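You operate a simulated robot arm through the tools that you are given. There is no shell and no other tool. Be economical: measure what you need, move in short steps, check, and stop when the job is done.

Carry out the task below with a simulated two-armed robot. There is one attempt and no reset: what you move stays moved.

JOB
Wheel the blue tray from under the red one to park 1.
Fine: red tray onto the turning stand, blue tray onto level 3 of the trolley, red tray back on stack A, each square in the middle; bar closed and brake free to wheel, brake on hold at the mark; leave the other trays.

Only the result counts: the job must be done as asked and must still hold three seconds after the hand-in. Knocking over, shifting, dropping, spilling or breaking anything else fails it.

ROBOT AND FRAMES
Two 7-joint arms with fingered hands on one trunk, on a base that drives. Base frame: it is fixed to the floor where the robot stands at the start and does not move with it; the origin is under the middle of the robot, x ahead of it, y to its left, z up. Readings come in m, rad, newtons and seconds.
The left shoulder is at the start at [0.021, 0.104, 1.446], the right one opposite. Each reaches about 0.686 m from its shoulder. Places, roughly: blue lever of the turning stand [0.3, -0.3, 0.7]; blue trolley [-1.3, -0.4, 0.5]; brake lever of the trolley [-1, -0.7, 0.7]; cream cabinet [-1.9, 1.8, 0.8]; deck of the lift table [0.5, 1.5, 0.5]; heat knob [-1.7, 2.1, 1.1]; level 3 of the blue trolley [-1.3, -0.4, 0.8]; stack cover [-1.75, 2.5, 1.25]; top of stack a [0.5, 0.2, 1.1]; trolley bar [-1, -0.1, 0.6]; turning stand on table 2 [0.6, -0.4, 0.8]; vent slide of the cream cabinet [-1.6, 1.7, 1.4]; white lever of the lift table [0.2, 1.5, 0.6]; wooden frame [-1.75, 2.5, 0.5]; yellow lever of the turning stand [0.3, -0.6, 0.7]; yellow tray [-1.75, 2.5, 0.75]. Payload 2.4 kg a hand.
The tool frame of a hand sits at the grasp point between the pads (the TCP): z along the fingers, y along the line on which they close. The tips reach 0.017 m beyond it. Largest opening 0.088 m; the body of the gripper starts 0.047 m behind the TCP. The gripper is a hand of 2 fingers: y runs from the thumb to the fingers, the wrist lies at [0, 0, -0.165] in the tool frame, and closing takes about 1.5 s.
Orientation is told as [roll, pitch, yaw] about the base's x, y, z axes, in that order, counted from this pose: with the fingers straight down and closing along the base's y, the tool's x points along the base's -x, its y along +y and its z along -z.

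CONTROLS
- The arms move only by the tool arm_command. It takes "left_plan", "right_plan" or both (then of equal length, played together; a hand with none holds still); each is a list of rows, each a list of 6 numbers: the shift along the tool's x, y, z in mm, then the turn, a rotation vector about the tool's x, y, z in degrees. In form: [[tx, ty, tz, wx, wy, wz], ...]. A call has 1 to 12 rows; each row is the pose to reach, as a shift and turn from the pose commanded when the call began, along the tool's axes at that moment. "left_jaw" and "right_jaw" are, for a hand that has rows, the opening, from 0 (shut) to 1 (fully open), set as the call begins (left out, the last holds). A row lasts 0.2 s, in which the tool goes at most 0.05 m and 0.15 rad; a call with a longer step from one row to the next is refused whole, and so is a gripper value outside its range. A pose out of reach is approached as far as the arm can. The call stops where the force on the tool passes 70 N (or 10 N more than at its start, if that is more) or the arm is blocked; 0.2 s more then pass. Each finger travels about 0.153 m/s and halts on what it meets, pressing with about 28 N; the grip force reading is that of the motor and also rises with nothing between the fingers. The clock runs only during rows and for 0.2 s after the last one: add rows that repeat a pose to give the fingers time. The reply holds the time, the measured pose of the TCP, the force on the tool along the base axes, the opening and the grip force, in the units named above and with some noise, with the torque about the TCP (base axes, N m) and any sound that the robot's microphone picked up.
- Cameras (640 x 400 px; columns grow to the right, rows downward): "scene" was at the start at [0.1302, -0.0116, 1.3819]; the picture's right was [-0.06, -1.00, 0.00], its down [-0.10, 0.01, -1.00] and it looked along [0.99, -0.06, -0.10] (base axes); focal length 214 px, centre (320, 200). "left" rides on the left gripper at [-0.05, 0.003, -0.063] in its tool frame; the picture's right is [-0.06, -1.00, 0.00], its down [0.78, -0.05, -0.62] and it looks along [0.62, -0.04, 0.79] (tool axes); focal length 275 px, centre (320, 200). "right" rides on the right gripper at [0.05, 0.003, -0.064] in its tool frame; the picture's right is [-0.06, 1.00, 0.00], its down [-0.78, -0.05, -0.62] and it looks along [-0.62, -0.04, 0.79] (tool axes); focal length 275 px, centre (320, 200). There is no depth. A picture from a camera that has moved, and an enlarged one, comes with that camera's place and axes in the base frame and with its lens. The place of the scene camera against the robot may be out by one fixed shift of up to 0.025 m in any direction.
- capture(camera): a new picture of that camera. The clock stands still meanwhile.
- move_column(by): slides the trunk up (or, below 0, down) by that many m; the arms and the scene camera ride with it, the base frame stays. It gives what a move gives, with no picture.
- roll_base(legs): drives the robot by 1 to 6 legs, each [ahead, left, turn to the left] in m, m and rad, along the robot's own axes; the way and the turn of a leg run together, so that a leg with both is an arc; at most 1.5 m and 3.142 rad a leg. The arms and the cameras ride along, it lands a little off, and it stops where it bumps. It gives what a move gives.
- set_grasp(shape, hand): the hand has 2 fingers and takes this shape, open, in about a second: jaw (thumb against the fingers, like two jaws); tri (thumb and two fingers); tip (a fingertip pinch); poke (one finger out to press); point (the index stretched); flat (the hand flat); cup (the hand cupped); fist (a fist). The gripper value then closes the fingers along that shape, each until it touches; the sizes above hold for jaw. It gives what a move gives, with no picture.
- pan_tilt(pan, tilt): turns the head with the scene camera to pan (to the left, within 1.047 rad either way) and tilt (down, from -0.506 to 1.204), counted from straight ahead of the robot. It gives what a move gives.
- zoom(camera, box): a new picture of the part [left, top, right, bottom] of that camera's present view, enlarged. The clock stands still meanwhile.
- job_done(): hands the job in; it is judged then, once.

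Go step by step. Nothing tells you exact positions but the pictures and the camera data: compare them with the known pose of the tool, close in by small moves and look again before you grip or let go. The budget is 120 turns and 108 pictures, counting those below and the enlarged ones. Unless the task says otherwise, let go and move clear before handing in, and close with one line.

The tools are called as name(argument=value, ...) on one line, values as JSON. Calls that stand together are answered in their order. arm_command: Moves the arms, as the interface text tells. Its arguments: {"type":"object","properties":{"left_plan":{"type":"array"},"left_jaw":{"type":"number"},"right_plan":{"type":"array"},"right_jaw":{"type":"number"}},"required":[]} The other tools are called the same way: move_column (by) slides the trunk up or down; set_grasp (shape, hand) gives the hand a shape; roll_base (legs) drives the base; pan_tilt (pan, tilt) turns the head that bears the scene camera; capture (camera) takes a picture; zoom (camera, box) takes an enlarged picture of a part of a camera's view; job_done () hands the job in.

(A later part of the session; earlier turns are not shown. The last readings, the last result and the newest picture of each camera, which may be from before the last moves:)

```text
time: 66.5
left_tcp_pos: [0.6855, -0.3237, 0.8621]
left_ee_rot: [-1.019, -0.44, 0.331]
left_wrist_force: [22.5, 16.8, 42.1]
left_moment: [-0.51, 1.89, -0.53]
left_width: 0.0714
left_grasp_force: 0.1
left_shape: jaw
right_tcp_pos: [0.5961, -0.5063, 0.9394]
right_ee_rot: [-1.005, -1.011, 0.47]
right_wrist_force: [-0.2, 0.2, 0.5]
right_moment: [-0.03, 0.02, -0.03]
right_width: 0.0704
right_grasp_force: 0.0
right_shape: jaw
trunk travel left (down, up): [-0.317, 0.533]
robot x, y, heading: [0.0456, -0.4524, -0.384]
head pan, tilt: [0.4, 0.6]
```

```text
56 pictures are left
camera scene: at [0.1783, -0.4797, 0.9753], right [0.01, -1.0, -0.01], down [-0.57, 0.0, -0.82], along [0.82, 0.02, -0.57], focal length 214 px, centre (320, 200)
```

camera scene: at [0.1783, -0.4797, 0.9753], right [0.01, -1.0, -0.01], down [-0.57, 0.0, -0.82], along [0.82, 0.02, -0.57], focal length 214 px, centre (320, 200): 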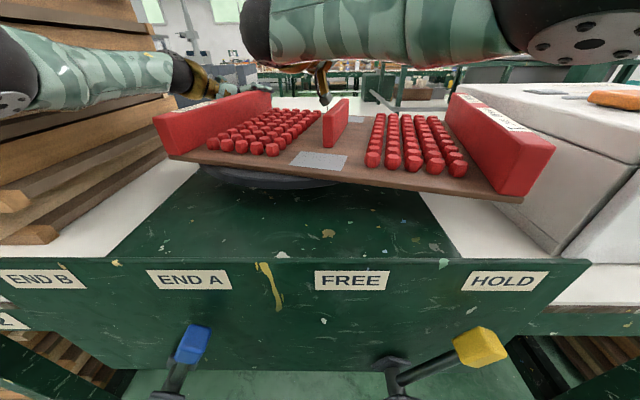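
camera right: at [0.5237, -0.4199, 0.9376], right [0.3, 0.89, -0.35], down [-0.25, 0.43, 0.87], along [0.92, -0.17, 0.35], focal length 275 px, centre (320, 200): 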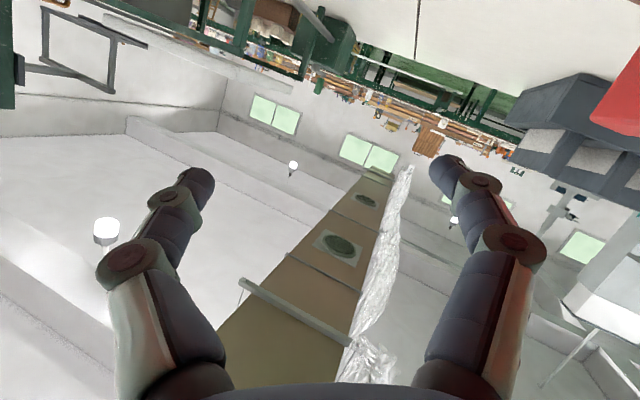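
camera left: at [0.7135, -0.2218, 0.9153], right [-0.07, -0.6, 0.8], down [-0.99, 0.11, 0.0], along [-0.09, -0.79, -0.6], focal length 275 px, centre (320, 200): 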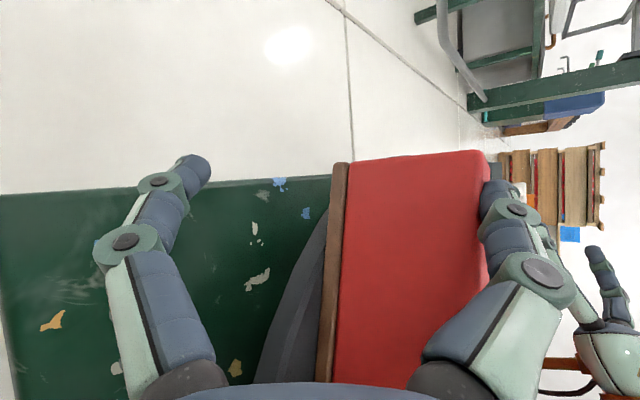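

Moved back as wanted. Now lift the left hand again.

arm_command(left_plan=[[-4, -8, -5, 0, 0, 0], [-8.5, -15.5, -9.5, 0, 0, 0], [-13, -23, -14, 0, 0, 0], [-17, -31, -19, 0, 0, 0], [-21, -38, -24, 0, 0, 0], [-25.5, -46, -28, 0, 0, 0]])

capture(camera="left")

capture(camera="scene")

```text
time: 68.1
left_tcp_pos: [0.6875, -0.3548, 0.9265]
left_ee_rot: [-1.028, -0.442, 0.296]
left_wrist_force: [2.2, 3.2, -1.0]
left_moment: [0.08, -0.08, -0.01]
left_width: 0.0733
left_grasp_force: 0.0
left_shape: jaw
right_tcp_pos: [0.5918, -0.5302, 0.9448]
right_ee_rot: [-1.017, -1.016, 0.438]
right_wrist_force: [-0.8, 0.6, 0.5]
right_moment: [0.01, 0.01, -0.02]
right_width: 0.0705
right_grasp_force: 0.1
right_shape: jaw
trunk travel left (down, up): [-0.317, 0.533]
robot x, y, heading: [0.0503, -0.4554, -0.422]
head pan, tilt: [0.4, 0.6]
stopped in row 6 (left hand): the arm was blocked; the commanded pose is now the measured one
```

```text
55 pictures are left
camera left: at [0.7025, -0.2927, 0.976], right [-0.15, -0.58, 0.8], down [-0.97, 0.23, -0.01], along [-0.18, -0.78, -0.6], focal length 275 px, centre (320, 200)
```

left: 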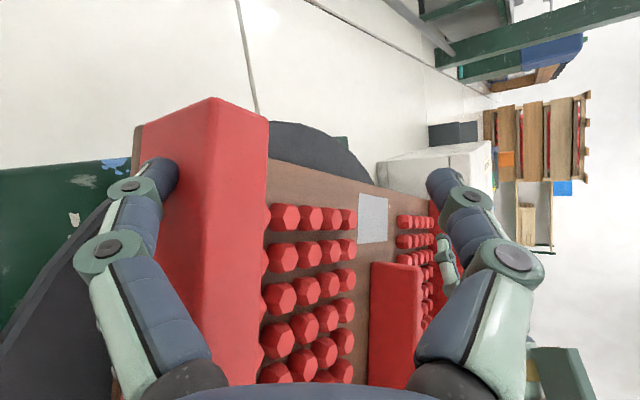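

```text
54 pictures are left
camera scene: at [0.1751, -0.4873, 0.9772], right [-0.02, -1.0, -0.01], down [-0.56, 0.02, -0.83], along [0.83, -0.01, -0.56], focal length 214 px, centre (320, 200)
```

scene: 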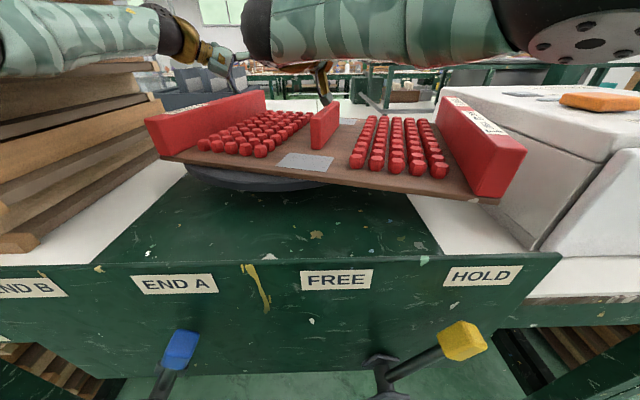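

Both hands are now above rail height with no load. Raise the trunk a little and check.

move_column(by=0.06)

pan_tilt(pan=0.95, tilt=0.35)

capture(camera="scene")

```text
time: 69.1
left_tcp_pos: [0.692, -0.3503, 0.9837]
left_ee_rot: [-1.029, -0.436, 0.296]
left_wrist_force: [0.5, 0.6, 0.0]
left_moment: [0.02, 0.0, 0.01]
left_width: 0.0705
left_grasp_force: 0.0
left_shape: jaw
right_tcp_pos: [0.5954, -0.5235, 1.0178]
right_ee_rot: [-1.064, -1.032, 0.481]
right_wrist_force: [0.9, -0.4, -0.4]
right_moment: [0.03, -0.02, -0.01]
right_width: 0.0704
right_grasp_force: 0.1
right_shape: jaw
trunk travel left (down, up): [-0.377, 0.473]
robot x, y, heading: [0.0458, -0.456, -0.42]
head pan, tilt: [0.4, 0.6]
```

```text
time: 70.1
left_tcp_pos: [0.6941, -0.349, 0.9822]
left_ee_rot: [-1.028, -0.435, 0.298]
left_wrist_force: [0.0, -0.2, 0.5]
left_moment: [-0.02, -0.01, -0.03]
left_width: 0.0706
left_grasp_force: 0.0
left_shape: jaw
right_tcp_pos: [0.5951, -0.525, 1.0164]
right_ee_rot: [-1.062, -1.031, 0.482]
right_wrist_force: [-0.5, -0.4, -0.5]
right_moment: [0.01, 0.02, 0.02]
right_width: 0.0706
right_grasp_force: 0.0
right_shape: jaw
trunk travel left (down, up): [-0.377, 0.473]
robot x, y, heading: [0.0469, -0.4562, -0.418]
head pan, tilt: [0.949, 0.351]
```

```text
53 pictures are left
camera scene: at [0.1711, -0.4345, 1.0592], right [0.5, -0.86, -0.01], down [-0.3, -0.17, -0.94], along [0.81, 0.48, -0.34], focal length 214 px, centre (320, 200)
```

scene: 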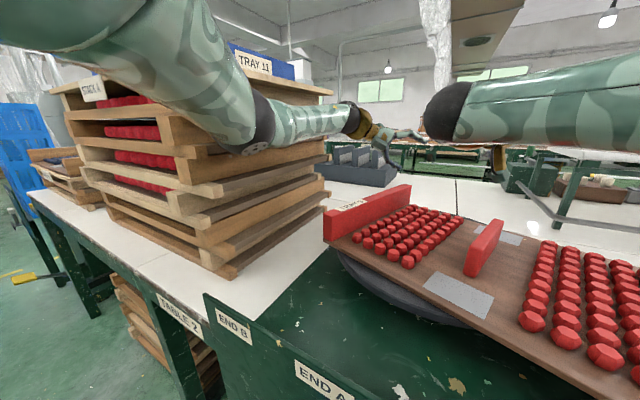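

Everything is free and the stack is intact. I move the base back and right, away from the stack.

roll_base(legs=[[-0.059, -0.114, 0]])

move_column(by=0.15)

capture(camera="scene")

```text
time: 71.3
left_tcp_pos: [0.59, -0.421, 0.9823]
left_ee_rot: [-1.037, -0.436, 0.301]
left_wrist_force: [0.0, 0.5, 0.6]
left_moment: [0.03, 0.01, 0.01]
left_width: 0.0705
left_grasp_force: 0.0
left_shape: jaw
right_tcp_pos: [0.494, -0.5949, 1.0177]
right_ee_rot: [-1.077, -1.031, 0.493]
right_wrist_force: [0.3, -0.2, 0.2]
right_moment: [0.0, 0.02, 0.02]
right_width: 0.0703
right_grasp_force: 0.1
right_shape: jaw
trunk travel left (down, up): [-0.377, 0.473]
robot x, y, heading: [-0.0534, -0.5329, -0.423]
head pan, tilt: [0.949, 0.351]
```

```text
time: 73.1
left_tcp_pos: [0.5915, -0.4214, 1.131]
left_ee_rot: [-1.037, -0.434, 0.3]
left_wrist_force: [0.2, 0.5, 0.1]
left_moment: [-0.01, -0.01, -0.01]
left_width: 0.0707
left_grasp_force: 0.0
left_shape: jaw
right_tcp_pos: [0.4874, -0.594, 1.1933]
right_ee_rot: [-1.159, -1.058, 0.563]
right_wrist_force: [-0.4, -1.3, -0.4]
right_moment: [-0.01, -0.01, 0.0]
right_width: 0.0705
right_grasp_force: 0.1
right_shape: jaw
trunk travel left (down, up): [-0.527, 0.323]
robot x, y, heading: [-0.0481, -0.5326, -0.421]
head pan, tilt: [0.949, 0.351]
```

```text
52 pictures are left
camera scene: at [0.067, -0.5043, 1.2098], right [0.5, -0.86, 0.0], down [-0.3, -0.17, -0.94], along [0.81, 0.47, -0.34], focal length 214 px, centre (320, 200)
```

scene: 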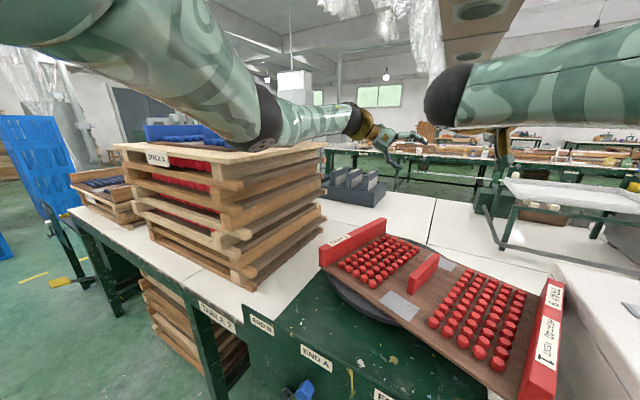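

All clear. Raise above the stack level, then back off and straighten the heading.

move_column(by=0.25)

roll_base(legs=[[-0.1, 0, 0], [0, 0, 0.42]])

pan_tilt(pan=0, tilt=0.6)

capture(camera="scene")

```text
time: 75.7
left_tcp_pos: [0.5914, -0.4216, 1.3816]
left_ee_rot: [-1.038, -0.434, 0.3]
left_wrist_force: [-0.3, 0.0, -0.9]
left_moment: [0.01, 0.0, -0.01]
left_width: 0.0704
left_grasp_force: 0.0
left_shape: jaw
right_tcp_pos: [0.4841, -0.5925, 1.4527]
right_ee_rot: [-1.198, -1.071, 0.596]
right_wrist_force: [0.3, 0.6, -0.1]
right_moment: [-0.02, 0.03, 0.0]
right_width: 0.0703
right_grasp_force: 0.0
right_shape: jaw
trunk travel left (down, up): [-0.777, 0.073]
robot x, y, heading: [-0.0509, -0.5344, -0.417]
head pan, tilt: [0.949, 0.351]
```

```text
time: 78.1
left_tcp_pos: [0.3987, -0.1299, 1.3816]
left_ee_rot: [-1.038, -0.436, 0.718]
left_wrist_force: [-1.0, 0.1, -0.1]
left_moment: [-0.01, 0.04, -0.02]
left_width: 0.0704
left_grasp_force: 0.0
left_shape: jaw
right_tcp_pos: [0.3711, -0.3298, 1.4547]
right_ee_rot: [-1.198, -1.072, 1.016]
right_wrist_force: [-0.9, 0.0, 0.0]
right_moment: [-0.01, 0.0, -0.03]
right_width: 0.07
right_grasp_force: 0.1
right_shape: jaw
trunk travel left (down, up): [-0.777, 0.073]
robot x, y, heading: [-0.1422, -0.4952, 0.001]
head pan, tilt: [0.949, 0.351]
```

```text
time: 79.3
left_tcp_pos: [0.398, -0.1301, 1.3821]
left_ee_rot: [-1.037, -0.435, 0.718]
left_wrist_force: [0.5, 0.2, 0.1]
left_moment: [0.03, 0.03, 0.01]
left_width: 0.0704
left_grasp_force: 0.1
left_shape: jaw
right_tcp_pos: [0.3698, -0.3292, 1.4547]
right_ee_rot: [-1.197, -1.071, 1.016]
right_wrist_force: [0.3, 0.4, -0.7]
right_moment: [0.02, 0.04, 0.01]
right_width: 0.0704
right_grasp_force: 0.0
right_shape: jaw
trunk travel left (down, up): [-0.777, 0.073]
robot x, y, heading: [-0.1441, -0.4903, 0.001]
head pan, tilt: [0.0, 0.6]
```

```text
51 pictures are left
camera scene: at [-0.0153, -0.4994, 1.4376], right [0.0, -1.0, 0.0], down [-0.56, 0.0, -0.83], along [0.83, 0.0, -0.56], focal length 214 px, centre (320, 200)
```

scene: 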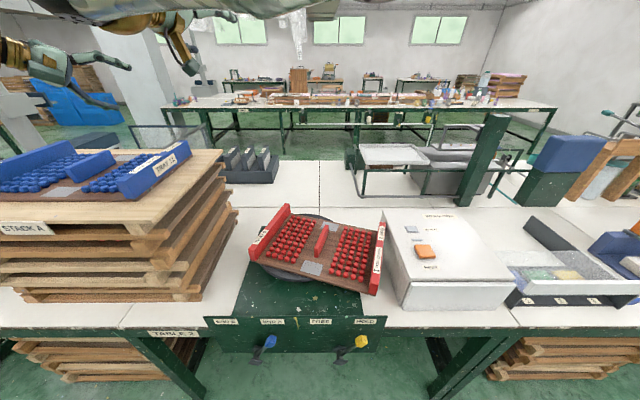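

Good overview: red tray is on the disc at about (0.534,-0.50), yaw ≈ -0.30, stable; box, levers and stack unmoved. I restore both hands to the square, 30°-pitched posture.

arm_command(left_plan=[[0, 0, 0, -5.48, 2.01, 4.96], [0, 0, 0, -10.97, 4.03, 9.91], [0, 0, 0, -16.46, 6.04, 14.87], [0, 0, 0, -21.94, 8.06, 19.83], [0, 0, 0, -27.43, 10.07, 24.79], [0, 0, 0, -32.9, 12.09, 29.74], [0, 0, 0, -38.4, 14.1, 34.7], [0, 0, 0, -38.4, 14.1, 34.7]], right_plan=[[14.6, -31.7, 7.8, -3.17, 6.56, 2.51], [29.2, -63.4, 15.6, -6.34, 13.13, 5.03], [43.8, -95.1, 23.4, -9.51, 19.69, 7.54], [58.4, -126.8, 31.2, -12.69, 26.26, 10.06], [73, -158.5, 39, -15.86, 32.82, 12.57], [87.6, -190.2, 46.8, -19.03, 39.39, 15.09], [102, -222, 54.6, -22.2, 45.95, 17.6], [102, -222, 54.6, -22.2, 45.95, 17.6]], left_jaw=0.45, right_jaw=0.45)

capture(camera="scene")

```text
time: 81.1
left_tcp_pos: [0.3984, -0.1292, 1.3824]
left_ee_rot: [0.002, -0.524, -0.001]
left_wrist_force: [0.0, 0.1, 0.0]
left_moment: [0.0, 0.0, -0.01]
left_width: 0.0399
left_grasp_force: 0.1
left_shape: jaw
right_tcp_pos: [0.3706, -0.5788, 1.4556]
right_ee_rot: [0.003, -0.524, 0.0]
right_wrist_force: [0.7, -0.2, 0.4]
right_moment: [0.0, 0.0, 0.0]
right_width: 0.0401
right_grasp_force: 0.1
right_shape: jaw
trunk travel left (down, up): [-0.777, 0.073]
robot x, y, heading: [-0.1421, -0.4903, 0.001]
head pan, tilt: [0.0, 0.6]
```

```text
50 pictures are left
camera scene: at [-0.0154, -0.4988, 1.4376], right [0.0, -1.0, 0.0], down [-0.57, 0.0, -0.82], along [0.82, 0.0, -0.57], focal length 214 px, centre (320, 200)
```

scene: 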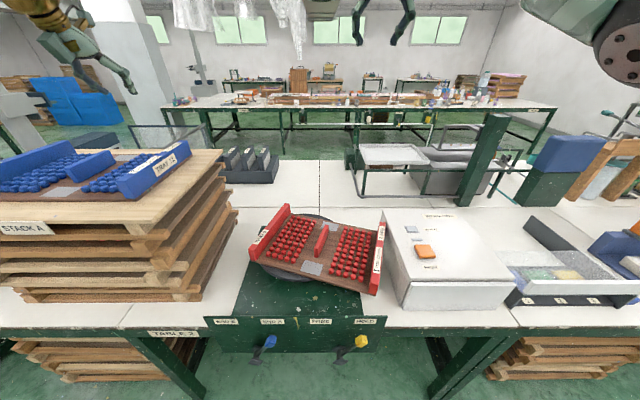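

Hands restored. Now set them symmetric at rail spacing and drive to the blue tray on stack A.

arm_command(left_plan=[[22, -33, 2, 0, 0, 0], [44, -66, 3.5, 0, 0, 0], [65, -98, 5, 0, 0, 0], [87, -131, 7, 0, 0, 0], [109, -164, 8.7, 0, 0, 0], [109, -164, 8.7, 0, 0, 0]], right_plan=[[25, -22, 17, 0, 0, 0], [49, -43, 35, 0, 0, 0], [74, -65, 52, 0, 0, 0], [98, -86, 69, 0, 0, 0], [122.6, -108, 86.3, 0, 0, 0], [122.6, -108, 86.3, 0, 0, 0]])

roll_base(legs=[[0, 0.648, 0], [0.15, 0, 0]])

capture(camera="scene")

capture(camera="left")

capture(camera="right")

```text
time: 82.5
left_tcp_pos: [0.3096, -0.2944, 1.321]
left_ee_rot: [0.001, -0.522, 0.0]
left_wrist_force: [0.0, -0.1, -0.4]
left_moment: [-0.01, 0.01, 0.0]
left_width: 0.0397
left_grasp_force: 0.0
left_shape: jaw
right_tcp_pos: [0.3083, -0.6862, 1.3183]
right_ee_rot: [0.001, -0.524, 0.001]
right_wrist_force: [0.1, 0.6, 0.0]
right_moment: [0.0, -0.01, 0.03]
right_width: 0.0399
right_grasp_force: 0.1
right_shape: jaw
trunk travel left (down, up): [-0.777, 0.073]
robot x, y, heading: [-0.1425, -0.4954, -0.0]
head pan, tilt: [0.0, 0.6]
```

```text
time: 87.1
left_tcp_pos: [0.4639, 0.3548, 1.3189]
left_ee_rot: [0.001, -0.522, -0.004]
left_wrist_force: [-0.4, 0.6, 0.6]
left_moment: [0.01, 0.0, 0.0]
left_width: 0.0398
left_grasp_force: 0.0
left_shape: jaw
right_tcp_pos: [0.4616, -0.0373, 1.3166]
right_ee_rot: [-0.001, -0.523, -0.002]
right_wrist_force: [-0.4, -0.2, 0.3]
right_moment: [-0.02, 0.01, -0.01]
right_width: 0.0401
right_grasp_force: 0.2
right_shape: jaw
trunk travel left (down, up): [-0.777, 0.073]
robot x, y, heading: [0.0104, 0.1588, -0.007]
head pan, tilt: [0.0, 0.6]
```

```text
49 pictures are left
camera scene: at [0.1386, 0.1504, 1.4374], right [-0.01, -1.0, 0.0], down [-0.57, 0.0, -0.82], along [0.82, 0.0, -0.57], focal length 214 px, centre (320, 200)
```

scene: 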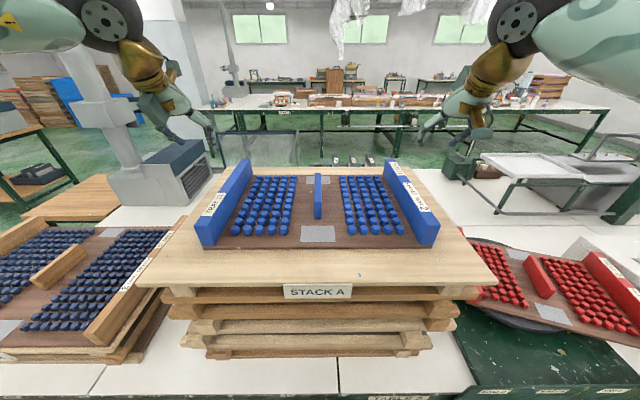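

```text
48 pictures are left
camera left: at [0.4756, 0.3571, 1.4008], right [0.05, -1.0, 0.03], down [-0.99, -0.05, 0.14], along [-0.14, -0.04, -0.99], focal length 275 px, centre (320, 200)
```

left: 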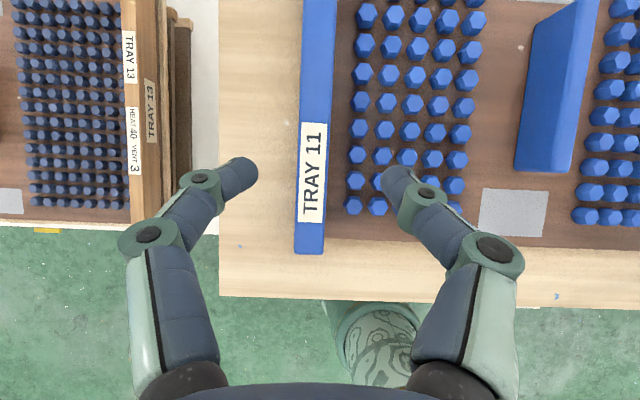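

```text
47 pictures are left
camera right: at [0.3876, -0.0341, 1.3464], right [0.06, 1.0, 0.03], down [0.37, -0.05, 0.93], along [0.93, -0.04, -0.37], focal length 275 px, centre (320, 200)
```

right: 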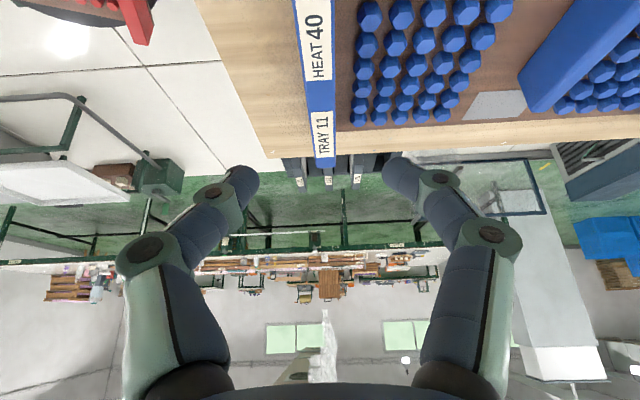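

The blue tray is unmoved (rail centres y 0.355 / -0.039). I go forward over the rails and descend to grip depth (TCP z 1.170).

arm_command(left_plan=[[-12, 0.5, 30, 0, 0, 0], [-24, 1, 60, 0, 0, 0], [-35.8, 1, 90, 0, 0, 0], [-35.8, 1, 90, 0, 0, 0], [-24, 1, 110, 0, 0, 0], [-12, 1, 131, 0, 0, 0], [-2, 1, 149, 0, 0, 0], [8.7, 1, 167, 0, 0, 0], [8.7, 1, 167, 0, 0, 0]], right_plan=[[-12.5, -0.5, 30, 0, 0, 0], [-25, -1, 61, 0, 0, 0], [-37.5, -1.5, 91, 0, 0, 0], [-37.5, -1.5, 91, 0, 0, 0], [-26, -1.5, 111, 0, 0, 0], [-14, -1.5, 131, 0, 0, 0], [-4, -1.5, 149, 0, 0, 0], [5.8, -1.5, 166, 0, 0, 0], [5.8, -1.5, 166, 0, 0, 0]], left_jaw=0.42, right_jaw=0.42)

capture(camera="left")

capture(camera="right")

```text
time: 89.1
left_tcp_pos: [0.5384, 0.3552, 1.1729]
left_ee_rot: [0.0, -0.529, -0.004]
left_wrist_force: [2.4, -0.4, 16.6]
left_moment: [-0.4, -0.18, 0.05]
left_width: 0.0377
left_grasp_force: 0.1
left_shape: jaw
right_tcp_pos: [0.5393, -0.0381, 1.1731]
right_ee_rot: [0.001, -0.524, -0.003]
right_wrist_force: [-0.1, -1.3, -0.1]
right_moment: [0.02, 0.0, 0.01]
right_width: 0.0371
right_grasp_force: 0.2
right_shape: jaw
trunk travel left (down, up): [-0.777, 0.073]
robot x, y, heading: [0.0116, 0.1577, -0.006]
head pan, tilt: [0.0, 0.6]
```

```text
46 pictures are left
camera left: at [0.5499, 0.3571, 1.2546], right [0.05, -1.0, 0.03], down [-0.99, -0.05, 0.14], along [-0.14, -0.04, -0.99], focal length 275 px, centre (320, 200)
```

left: 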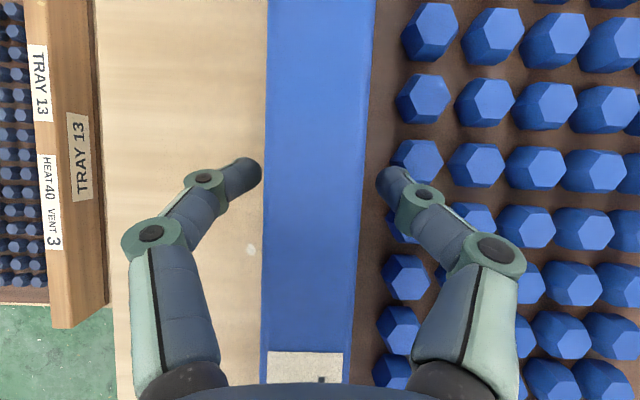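

```text
45 pictures are left
camera right: at [0.4634, -0.0352, 1.2017], right [0.06, 1.0, 0.03], down [0.37, -0.05, 0.93], along [0.93, -0.04, -0.37], focal length 275 px, centre (320, 200)
```

right: 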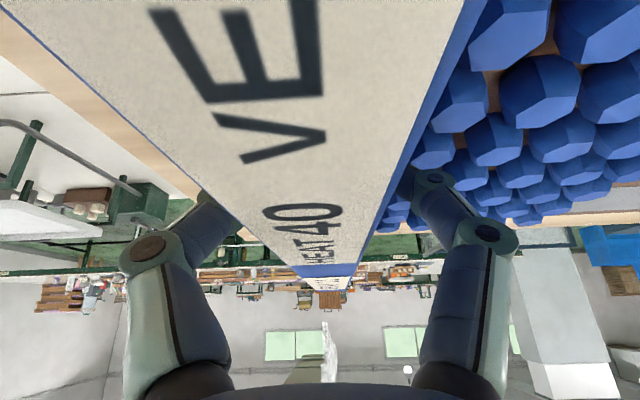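

The left inner finger just touches a peg top; lift the hands 2–3 mm and close.

arm_command(left_plan=[[-1.5, 0, -2.6, 0, 0, 0], [-1.5, 0, -2.6, 0, 0, 0]], right_plan=[[-0.5, 0, -0.9, 0, 0, 0], [-0.5, 0, -0.9, 0, 0, 0]])

arm_command(left_plan=[[0, 0, 0, 0, 0, 0], [0, 0, 0, 0, 0, 0], [0, 0, 0, 0, 0, 0], [0, 0, 0, 0, 0, 0], [0, 0, 0, 0, 0, 0]], right_plan=[[0, 0, 0, 0, 0, 0], [0, 0, 0, 0, 0, 0], [0, 0, 0, 0, 0, 0], [0, 0, 0, 0, 0, 0], [0, 0, 0, 0, 0, 0]], left_jaw=0.0, right_jaw=0.0)

arm_command(left_plan=[[-2.5, 0, -4.3, 0, 0, 0], [-5, 0, -8.7, 0, 0, 0], [-7.5, 0, -13, 0, 0, 0], [-10, 0, -17.3, 0, 0, 0], [-10, 0, -17.3, 0, 0, 0]], right_plan=[[-2.5, 0, -4.3, 0, 0, 0], [-5, 0, -8.7, 0, 0, 0], [-7.5, 0, -13, 0, 0, 0], [-10, 0, -17.3, 0, 0, 0], [-10, 0, -17.3, 0, 0, 0]])

capture(camera="scene")

```text
time: 89.7
left_tcp_pos: [0.5367, 0.3555, 1.174]
left_ee_rot: [0.003, -0.522, -0.004]
left_wrist_force: [0.0, 0.1, 6.7]
left_moment: [-0.18, -0.05, 0.03]
left_width: 0.0375
left_grasp_force: 0.0
left_shape: jaw
right_tcp_pos: [0.5392, -0.0387, 1.1737]
right_ee_rot: [0.001, -0.527, -0.004]
right_wrist_force: [0.6, -0.6, 0.0]
right_moment: [-0.01, 0.02, -0.02]
right_width: 0.0371
right_grasp_force: 0.1
right_shape: jaw
trunk travel left (down, up): [-0.777, 0.073]
robot x, y, heading: [0.0119, 0.1564, -0.008]
head pan, tilt: [0.0, 0.6]
```

```text
time: 90.9
left_tcp_pos: [0.5375, 0.3559, 1.1746]
left_ee_rot: [0.002, -0.522, -0.004]
left_wrist_force: [-0.2, 4.9, -4.8]
left_moment: [0.06, 0.03, 0.01]
left_width: 0.0207
left_grasp_force: 27.7
left_shape: jaw
right_tcp_pos: [0.5392, -0.0387, 1.1723]
right_ee_rot: [0.0, -0.524, -0.004]
right_wrist_force: [-0.8, -4.1, -0.2]
right_moment: [-0.06, -0.03, -0.03]
right_width: 0.0184
right_grasp_force: 28.0
right_shape: jaw
trunk travel left (down, up): [-0.777, 0.073]
robot x, y, heading: [0.0103, 0.1565, -0.004]
head pan, tilt: [0.0, 0.6]
```

```text
time: 92.1
left_tcp_pos: [0.5387, 0.355, 1.1954]
left_ee_rot: [0.003, -0.524, -0.003]
left_wrist_force: [0.6, 1.5, -4.9]
left_moment: [0.05, 0.01, 0.02]
left_width: 0.0209
left_grasp_force: 28.4
left_shape: jaw
right_tcp_pos: [0.5385, -0.0402, 1.1924]
right_ee_rot: [0.002, -0.524, -0.003]
right_wrist_force: [1.3, -2.0, -4.5]
right_moment: [0.0, 0.0, -0.03]
right_width: 0.018
right_grasp_force: 28.1
right_shape: jaw
trunk travel left (down, up): [-0.777, 0.073]
robot x, y, heading: [0.0103, 0.1547, -0.004]
head pan, tilt: [0.0, 0.6]
```

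```text
44 pictures are left
camera scene: at [0.1381, 0.1503, 1.4375], right [-0.01, -1.0, 0.0], down [-0.57, 0.0, -0.82], along [0.82, 0.0, -0.57], focal length 214 px, centre (320, 200)
```

scene: 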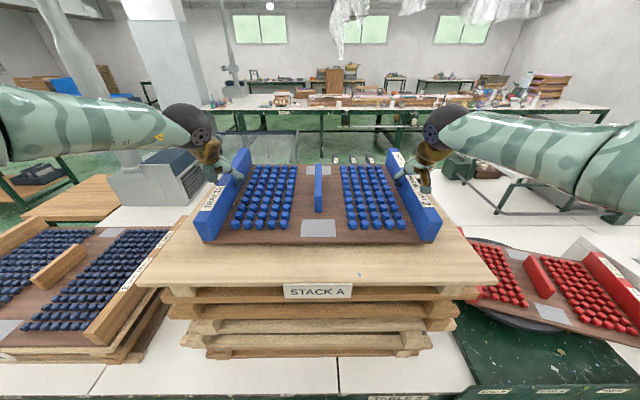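

Blue tray is held level. Lift a bit, back away from the table, and look toward the trolley (behind, on my right).

move_column(by=0.06)

roll_base(legs=[[-0.42, 0, 0], [0, 0, -1.571]])

pan_tilt(pan=-0.8, tilt=0.6)

capture(camera="scene")

```text
time: 93.1
left_tcp_pos: [0.5382, 0.3551, 1.2531]
left_ee_rot: [0.002, -0.524, -0.004]
left_wrist_force: [-0.2, -0.8, -4.9]
left_moment: [0.0, 0.0, 0.0]
left_width: 0.0206
left_grasp_force: 28.4
left_shape: jaw
right_tcp_pos: [0.5392, -0.0395, 1.2504]
right_ee_rot: [0.001, -0.524, -0.003]
right_wrist_force: [0.3, 0.9, -4.8]
right_moment: [0.0, 0.0, -0.03]
right_width: 0.0183
right_grasp_force: 27.8
right_shape: jaw
trunk travel left (down, up): [-0.837, 0.013]
robot x, y, heading: [0.01, 0.1538, -0.001]
head pan, tilt: [0.0, 0.6]
```

```text
time: 99.5
left_tcp_pos: [-0.2043, -0.3678, 1.2539]
left_ee_rot: [0.002, -0.524, -1.558]
left_wrist_force: [-1.4, -0.2, -4.8]
left_moment: [0.05, -0.04, 0.01]
left_width: 0.0206
left_grasp_force: 27.7
left_shape: jaw
right_tcp_pos: [-0.5989, -0.3743, 1.2511]
right_ee_rot: [0.001, -0.523, -1.559]
right_wrist_force: [1.3, 0.0, -4.1]
right_moment: [-0.02, 0.0, -0.02]
right_width: 0.0181
right_grasp_force: 28.0
right_shape: jaw
trunk travel left (down, up): [-0.837, 0.013]
robot x, y, heading: [-0.4084, 0.158, -1.561]
head pan, tilt: [0.0, 0.6]
```

```text
time: 100.6
left_tcp_pos: [-0.204, -0.368, 1.2539]
left_ee_rot: [0.002, -0.524, -1.557]
left_wrist_force: [-1.1, 0.0, -3.5]
left_moment: [0.0, 0.0, -0.02]
left_width: 0.0204
left_grasp_force: 27.9
left_shape: jaw
right_tcp_pos: [-0.5992, -0.3739, 1.2515]
right_ee_rot: [0.001, -0.522, -1.558]
right_wrist_force: [1.2, -0.2, -4.3]
right_moment: [0.02, -0.04, 0.02]
right_width: 0.0183
right_grasp_force: 27.8
right_shape: jaw
trunk travel left (down, up): [-0.837, 0.013]
robot x, y, heading: [-0.4099, 0.1569, -1.558]
head pan, tilt: [-0.799, 0.6]
```

```text
43 pictures are left
camera scene: at [-0.461, 0.0616, 1.4976], right [-0.7, 0.71, 0.0], down [0.4, 0.4, -0.82], along [-0.59, -0.58, -0.57], focal length 214 px, centre (320, 200)
```

scene: 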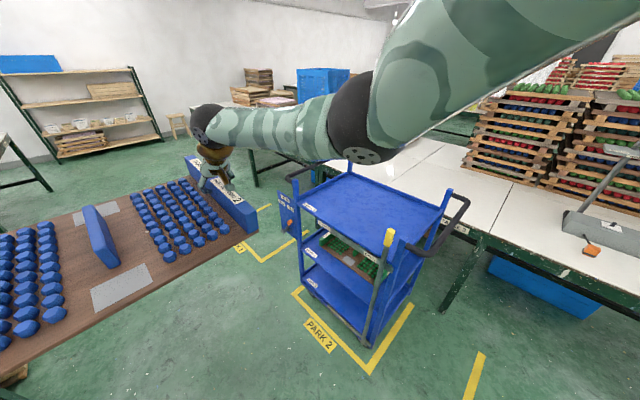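

I see the trolley in PARK 2 with a green tray on a middle level and an upright bar with yellow knob. Zoom to read it.

zoom(camera="scene", box=[240, 150, 500, 380])

```text
1.74 times, centred on (370, 265) of scene
camera zoom: at [-0.461, 0.0616, 1.4976], right [-0.7, 0.71, 0.0], down [0.4, 0.4, -0.82], along [-0.59, -0.58, -0.57], focal length 373 px, centre (233, 87)
```

zoom: 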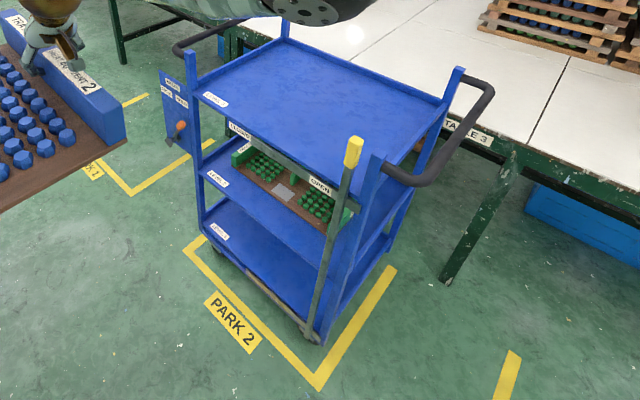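

The bar stands upright at OPEN, top shelf should be level 3 (labels). I turn to face the trolley and shift sideways to line up with its middle (y≈-0.41).

roll_base(legs=[[0, 0, -1.583], [0, 0.567, 0]])

pan_tilt(pan=0, tilt=0.75)

capture(camera="scene")

capture(camera="right")

```text
time: 107.7
left_tcp_pos: [-0.9325, -0.6147, 1.2538]
left_ee_rot: [0.002, -0.523, -3.13]
left_wrist_force: [0.0, 1.0, -3.6]
left_moment: [-0.01, -0.02, 0.0]
left_width: 0.0202
left_grasp_force: 28.2
left_shape: jaw
right_tcp_pos: [-0.9391, -0.2196, 1.2506]
right_ee_rot: [0.001, -0.523, -3.13]
right_wrist_force: [0.5, -2.1, -3.8]
right_moment: [-0.01, -0.03, 0.0]
right_width: 0.0182
right_grasp_force: 28.0
right_shape: jaw
trunk travel left (down, up): [-0.837, 0.013]
robot x, y, heading: [-0.4084, -0.4068, -3.135]
head pan, tilt: [-0.799, 0.6]
```

```text
time: 108.8
left_tcp_pos: [-0.9331, -0.6142, 1.253]
left_ee_rot: [0.002, -0.523, -3.132]
left_wrist_force: [-0.2, 1.9, -4.4]
left_moment: [-0.02, -0.03, -0.01]
left_width: 0.0206
left_grasp_force: 27.8
left_shape: jaw
right_tcp_pos: [-0.9386, -0.2193, 1.2511]
right_ee_rot: [-0.001, -0.524, -3.131]
right_wrist_force: [1.1, -0.5, -3.8]
right_moment: [0.04, -0.02, -0.03]
right_width: 0.0182
right_grasp_force: 27.7
right_shape: jaw
trunk travel left (down, up): [-0.837, 0.013]
robot x, y, heading: [-0.4094, -0.4083, -3.135]
head pan, tilt: [0.0, 0.75]
```

```text
41 pictures are left
camera scene: at [-0.5055, -0.4156, 1.4847], right [-0.01, 1.0, 0.0], down [0.68, 0.01, -0.73], along [-0.73, -0.01, -0.68], focal length 214 px, centre (320, 200)
```

scene: 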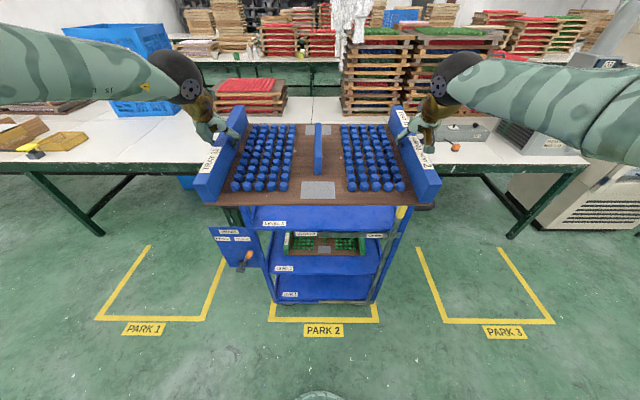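

```text
40 pictures are left
camera right: at [-0.8634, -0.2213, 1.2807], right [-0.04, -1.0, 0.03], down [-0.37, 0.04, 0.93], along [-0.93, 0.03, -0.37], focal length 275 px, centre (320, 200)
```

right: 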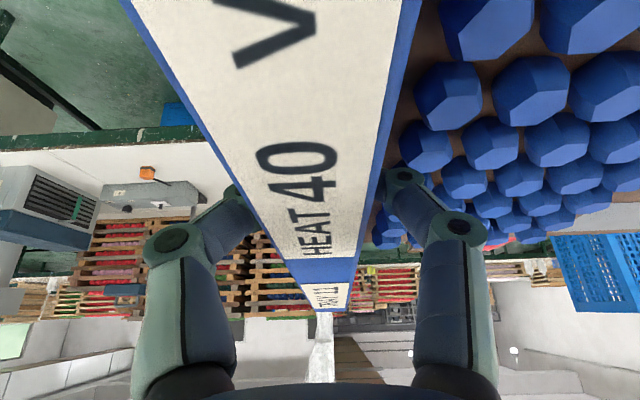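

Park 1 lies one bay to the left (≈1.09 m toward -y). I zoom on the trolley labels.

zoom(camera="scene", box=[200, 195, 420, 330])

```text
2.91 times, centred on (310, 262) of scene
camera zoom: at [-0.5055, -0.4156, 1.4847], right [-0.01, 1.0, 0.0], down [0.68, 0.01, -0.73], along [-0.73, -0.01, -0.68], focal length 624 px, centre (349, 18)
```

zoom: 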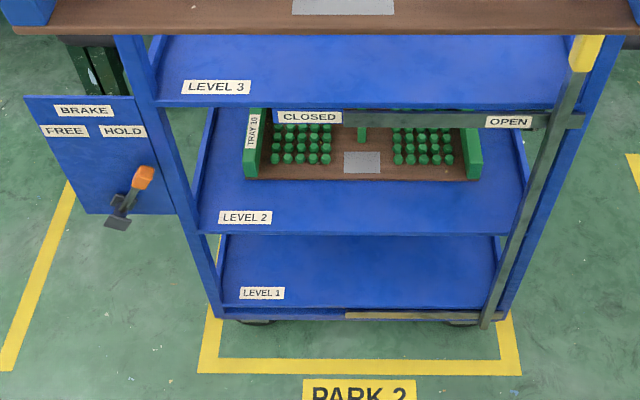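

LEVEL 3 is the top shelf; brake lever is at HOLD, bar at OPEN; the trolley is yawed about +0.05. I raise the tray above the camera line to measure the shelf underneath.

arm_command(left_plan=[[-20, 0, -35, 0, 0, 0], [-40, 0, -69, 0, 0, 0], [-60, 0, -104, 0, 0, 0], [-80, 0, -139, 0, 0, 0], [-100, 0, -173, 0, 0, 0], [-120, 0, -208, 0, 0, 0], [-140, 0, -242, 0, 0, 0], [-140, 0, -242, 0, 0, 0]], right_plan=[[-20, 0, -35, 0, 0, 0], [-40, 0, -69, 0, 0, 0], [-60, 0, -104, 0, 0, 0], [-80, 0, -139, 0, 0, 0], [-100, 0, -173, 0, 0, 0], [-120, 0, -208, 0, 0, 0], [-140, 0, -242, 0, 0, 0], [-140, 0, -242, 0, 0, 0]])

zoom(camera="scene", box=[180, 120, 460, 295])

```text
time: 110.6
left_tcp_pos: [-0.9333, -0.6126, 1.5326]
left_ee_rot: [0.003, -0.521, -3.132]
left_wrist_force: [0.7, -4.0, -4.4]
left_moment: [-0.05, 0.0, 0.03]
left_width: 0.02
left_grasp_force: 28.1
left_shape: jaw
right_tcp_pos: [-0.9398, -0.2209, 1.5338]
right_ee_rot: [-0.001, -0.524, -3.13]
right_wrist_force: [0.3, 3.8, -4.9]
right_moment: [0.06, -0.02, -0.02]
right_width: 0.0183
right_grasp_force: 28.5
right_shape: jaw
trunk travel left (down, up): [-0.837, 0.013]
robot x, y, heading: [-0.4085, -0.4109, -3.131]
head pan, tilt: [0.0, 0.75]
```

```text
2.29 times, centred on (320, 208) of scene
camera zoom: at [-0.5057, -0.4157, 1.4846], right [-0.01, 1.0, 0.0], down [0.68, 0.01, -0.73], along [-0.73, -0.01, -0.68], focal length 490 px, centre (320, 183)
```

zoom: 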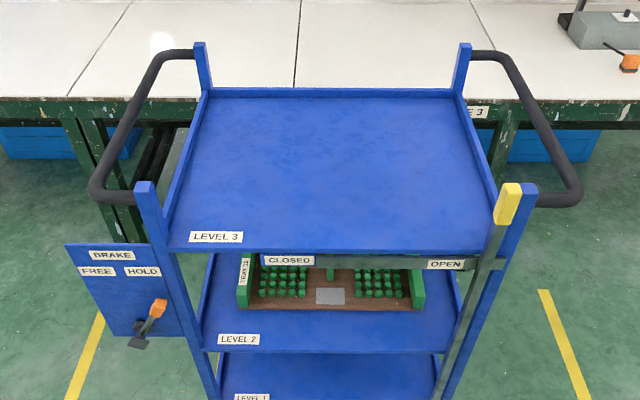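

Clear view: posts are symmetric, the trolley is square to my frame (yaw≈0), centre y≈-0.405, x≈-1.30. I drive 0.30 ahead and look again to triangulate the shelf.

roll_base(legs=[[0.3, 0, -0.01]])

pan_tilt(pan=0, tilt=0.95)

capture(camera="scene")

```text
time: 112.7
left_tcp_pos: [-1.2336, -0.6106, 1.5315]
left_ee_rot: [0.001, -0.521, -3.137]
left_wrist_force: [-0.3, -4.1, -4.3]
left_moment: [-0.11, -0.01, 0.03]
left_width: 0.0199
left_grasp_force: 28.1
left_shape: jaw
right_tcp_pos: [-1.2372, -0.2174, 1.5333]
right_ee_rot: [0.0, -0.523, -3.138]
right_wrist_force: [0.2, 4.3, -5.0]
right_moment: [0.1, -0.03, -0.08]
right_width: 0.0185
right_grasp_force: 28.0
right_shape: jaw
trunk travel left (down, up): [-0.837, 0.013]
robot x, y, heading: [-0.7089, -0.4095, -3.137]
head pan, tilt: [0.0, 0.75]
```

```text
time: 113.4
left_tcp_pos: [-1.2327, -0.6106, 1.5321]
left_ee_rot: [0.002, -0.523, -3.138]
left_wrist_force: [-0.2, -1.1, -4.4]
left_moment: [-0.05, 0.01, -0.01]
left_width: 0.0202
left_grasp_force: 27.8
left_shape: jaw
right_tcp_pos: [-1.2367, -0.2175, 1.5316]
right_ee_rot: [-0.001, -0.522, -3.139]
right_wrist_force: [-0.7, 2.5, -5.0]
right_moment: [0.06, -0.02, -0.04]
right_width: 0.0181
right_grasp_force: 27.4
right_shape: jaw
trunk travel left (down, up): [-0.837, 0.013]
robot x, y, heading: [-0.7076, -0.409, -3.14]
head pan, tilt: [0.0, 0.949]
```

```text
37 pictures are left
camera scene: at [-0.7935, -0.4163, 1.4692], right [0.0, 1.0, 0.0], down [0.81, 0.0, -0.58], along [-0.58, 0.0, -0.81], focal length 214 px, centre (320, 200)
```

scene: 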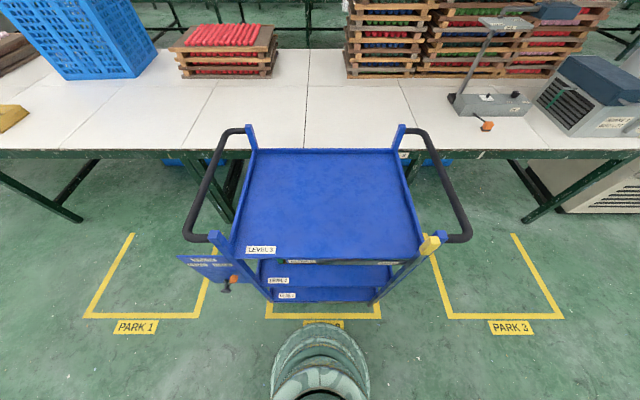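

Triangulation: shelf surface z≈0.845, x -1.016…-1.479, centre about (-1.248,-0.403). I creep 20 mm ahead and lower the arms relative to the trunk so elbows stay high above the posts.

roll_base(legs=[[0.02, -0.008, 0]])

arm_command(left_plan=[[20, 0, 35, 0, 0, 0], [40, 0, 69, 0, 0, 0], [60, 0, 104, 0, 0, 0], [80, 0, 139, 0, 0, 0], [100, 0, 173, 0, 0, 0], [110, 0, 190, 0, 0, 0], [110, 0, 190, 0, 0, 0]], right_plan=[[20, 0, 35, 0, 0, 0], [40, 0, 69, 0, 0, 0], [60, 0, 104, 0, 0, 0], [80, 0, 139, 0, 0, 0], [100, 0, 173, 0, 0, 0], [110, 0, 190, 0, 0, 0], [110, 0, 190, 0, 0, 0]])

move_column(by=-0.25)

capture(camera="left")

capture(camera="scene")

```text
time: 114.2
left_tcp_pos: [-1.2509, -0.6025, 1.5333]
left_ee_rot: [0.003, -0.523, -3.138]
left_wrist_force: [-0.6, -3.3, -4.4]
left_moment: [-0.02, -0.03, 0.02]
left_width: 0.02
left_grasp_force: 28.4
left_shape: jaw
right_tcp_pos: [-1.2559, -0.2103, 1.5317]
right_ee_rot: [-0.001, -0.522, -3.139]
right_wrist_force: [0.2, 2.0, -5.6]
right_moment: [0.04, -0.02, -0.05]
right_width: 0.0182
right_grasp_force: 27.9
right_shape: jaw
trunk travel left (down, up): [-0.837, 0.013]
robot x, y, heading: [-0.7306, -0.403, -3.138]
head pan, tilt: [0.0, 0.949]
```

```text
time: 115.8
left_tcp_pos: [-1.2527, -0.6033, 1.3132]
left_ee_rot: [0.002, -0.522, -3.139]
left_wrist_force: [0.0, 2.4, -5.0]
left_moment: [0.01, -0.04, -0.01]
left_width: 0.0201
left_grasp_force: 27.8
left_shape: jaw
right_tcp_pos: [-1.2557, -0.2084, 1.3105]
right_ee_rot: [0.0, -0.525, -3.138]
right_wrist_force: [0.3, -3.9, -4.6]
right_moment: [-0.03, 0.0, 0.01]
right_width: 0.0183
right_grasp_force: 28.0
right_shape: jaw
trunk travel left (down, up): [-0.837, 0.013]
robot x, y, heading: [-0.7307, -0.4033, -3.14]
head pan, tilt: [0.0, 0.949]
```

```text
time: 118.4
left_tcp_pos: [-1.2528, -0.6033, 1.0636]
left_ee_rot: [0.003, -0.522, -3.138]
left_wrist_force: [1.3, -1.3, -4.3]
left_moment: [-0.01, -0.03, 0.01]
left_width: 0.0199
left_grasp_force: 27.7
left_shape: jaw
right_tcp_pos: [-1.2557, -0.2091, 1.062]
right_ee_rot: [0.001, -0.524, -3.138]
right_wrist_force: [-0.4, 1.7, -5.3]
right_moment: [0.02, -0.04, 0.02]
right_width: 0.0182
right_grasp_force: 27.7
right_shape: jaw
trunk travel left (down, up): [-0.587, 0.263]
robot x, y, heading: [-0.7281, -0.4035, -3.138]
head pan, tilt: [0.0, 0.949]
```

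```text
36 pictures are left
camera left: at [-1.2631, -0.6071, 1.1445], right [-0.06, 1.0, 0.03], down [0.99, 0.05, 0.14], along [0.14, 0.04, -0.99], focal length 275 px, centre (320, 200)
```

left: 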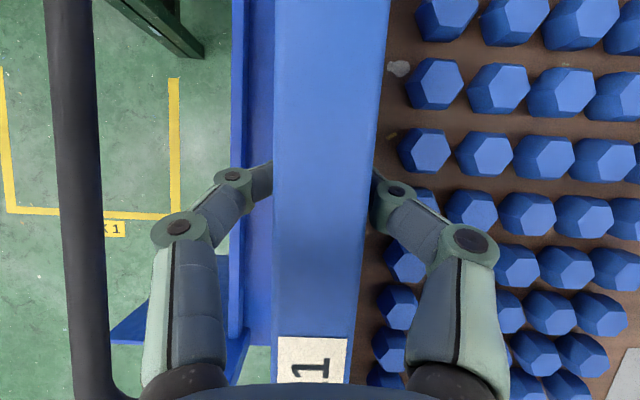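

```text
35 pictures are left
camera scene: at [-0.8142, -0.4085, 1.2189], right [0.0, 1.0, 0.0], down [0.81, 0.0, -0.58], along [-0.58, 0.0, -0.81], focal length 214 px, centre (320, 200)
```

scene: 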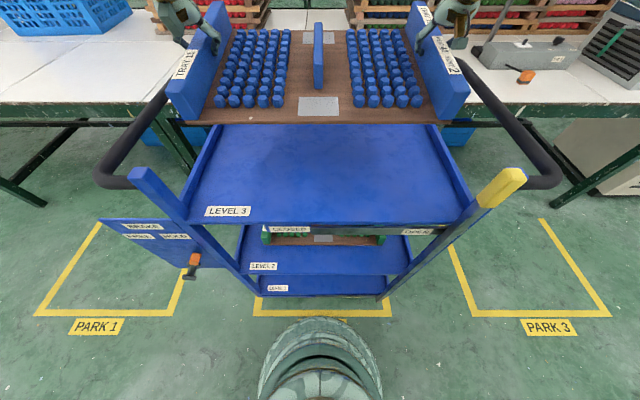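

Tray is parallel to the shelf and within ~1 cm of centre. Small correction (7 mm back, 2 mm sideways), then lower by trunk.

arm_command(left_plan=[[5.2, -2, -3, 0, 0, 0], [5.2, -2, -3, 0, 0, 0]], right_plan=[[5.2, -2, -3, 0, 0, 0], [5.2, -2, -3, 0, 0, 0]])

move_column(by=-0.12)

capture(camera="scene")

capture(camera="left")

```text
time: 119.0
left_tcp_pos: [-1.2462, -0.6016, 1.0644]
left_ee_rot: [0.003, -0.522, -3.137]
left_wrist_force: [0.6, -1.3, -5.3]
left_moment: [-0.06, -0.02, -0.03]
left_width: 0.02
left_grasp_force: 28.2
left_shape: jaw
right_tcp_pos: [-1.2503, -0.2074, 1.0623]
right_ee_rot: [0.001, -0.524, -3.139]
right_wrist_force: [0.1, 1.8, -4.6]
right_moment: [0.01, -0.04, -0.02]
right_width: 0.0184
right_grasp_force: 27.9
right_shape: jaw
trunk travel left (down, up): [-0.587, 0.263]
robot x, y, heading: [-0.7245, -0.404, -3.14]
head pan, tilt: [0.0, 0.949]
```

```text
time: 120.5
left_tcp_pos: [-1.2465, -0.6015, 0.9436]
left_ee_rot: [0.004, -0.522, -3.139]
left_wrist_force: [-1.6, -1.6, -4.5]
left_moment: [-0.05, -0.04, 0.0]
left_width: 0.0201
left_grasp_force: 28.0
left_shape: jaw
right_tcp_pos: [-1.2508, -0.208, 0.942]
right_ee_rot: [0.001, -0.522, -3.137]
right_wrist_force: [-0.2, 2.5, -4.9]
right_moment: [0.04, -0.04, -0.01]
right_width: 0.0182
right_grasp_force: 28.3
right_shape: jaw
trunk travel left (down, up): [-0.467, 0.383]
robot x, y, heading: [-0.7251, -0.4026, -3.139]
head pan, tilt: [0.0, 0.949]
```

```text
34 pictures are left
camera scene: at [-0.8157, -0.4085, 1.0984], right [0.0, 1.0, 0.0], down [0.81, 0.0, -0.58], along [-0.58, 0.0, -0.81], focal length 214 px, centre (320, 200)
```

scene: 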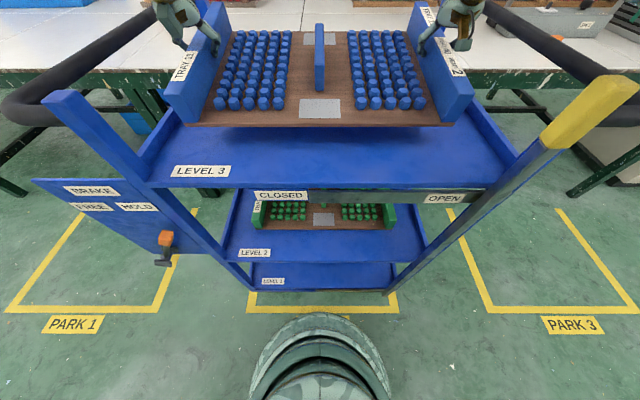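

```text
33 pictures are left
camera left: at [-1.2569, -0.6051, 1.0245], right [-0.06, 1.0, 0.03], down [0.99, 0.05, 0.14], along [0.14, 0.04, -0.99], focal length 275 px, centre (320, 200)
```

left: 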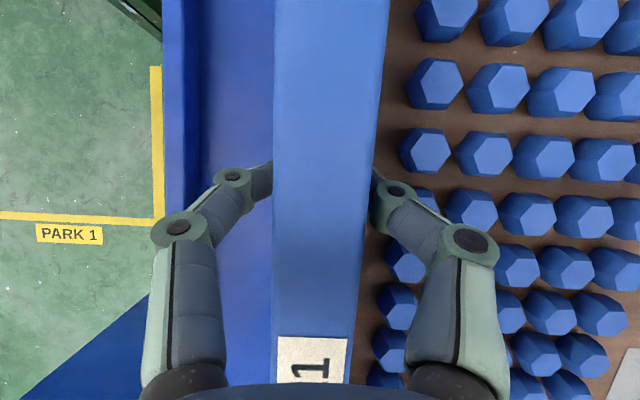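

Good clearance. Lower 35 mm more, then feel for contact with the arms.

move_column(by=-0.035)

arm_command(left_plan=[[1.5, 0, 2.6, 0, 0, 0], [3, 0, 5.2, 0, 0, 0], [3, 0, 5.2, 0, 0, 0]], right_plan=[[1.5, 0, 2.6, 0, 0, 0], [3, 0, 5.2, 0, 0, 0], [3, 0, 5.2, 0, 0, 0]])

```text
time: 121.3
left_tcp_pos: [-1.2445, -0.6043, 0.911]
left_ee_rot: [-0.003, -0.525, -3.138]
left_wrist_force: [0.3, 0.4, -4.2]
left_moment: [0.0, -0.04, 0.04]
left_width: 0.0199
left_grasp_force: 27.9
left_shape: jaw
right_tcp_pos: [-1.2517, -0.2093, 0.9141]
right_ee_rot: [-0.001, -0.534, -3.138]
right_wrist_force: [0.5, -0.5, -4.6]
right_moment: [0.04, -0.01, 0.01]
right_width: 0.0184
right_grasp_force: 28.1
right_shape: jaw
trunk travel left (down, up): [-0.432, 0.418]
robot x, y, heading: [-0.7232, -0.4022, -3.138]
head pan, tilt: [0.0, 0.949]
```

```text
time: 122.1
left_tcp_pos: [-1.2433, -0.6058, 0.9022]
left_ee_rot: [-0.004, -0.525, -3.133]
left_wrist_force: [-0.4, 1.1, -4.5]
left_moment: [0.06, -0.02, 0.05]
left_width: 0.0199
left_grasp_force: 28.3
left_shape: jaw
right_tcp_pos: [-1.2525, -0.2119, 0.9136]
right_ee_rot: [-0.006, -0.545, -3.135]
right_wrist_force: [-0.1, -0.3, -4.9]
right_moment: [0.03, -0.02, 0.03]
right_width: 0.0183
right_grasp_force: 28.0
right_shape: jaw
trunk travel left (down, up): [-0.432, 0.418]
robot x, y, heading: [-0.7294, -0.4052, -3.14]
head pan, tilt: [0.0, 0.949]
```

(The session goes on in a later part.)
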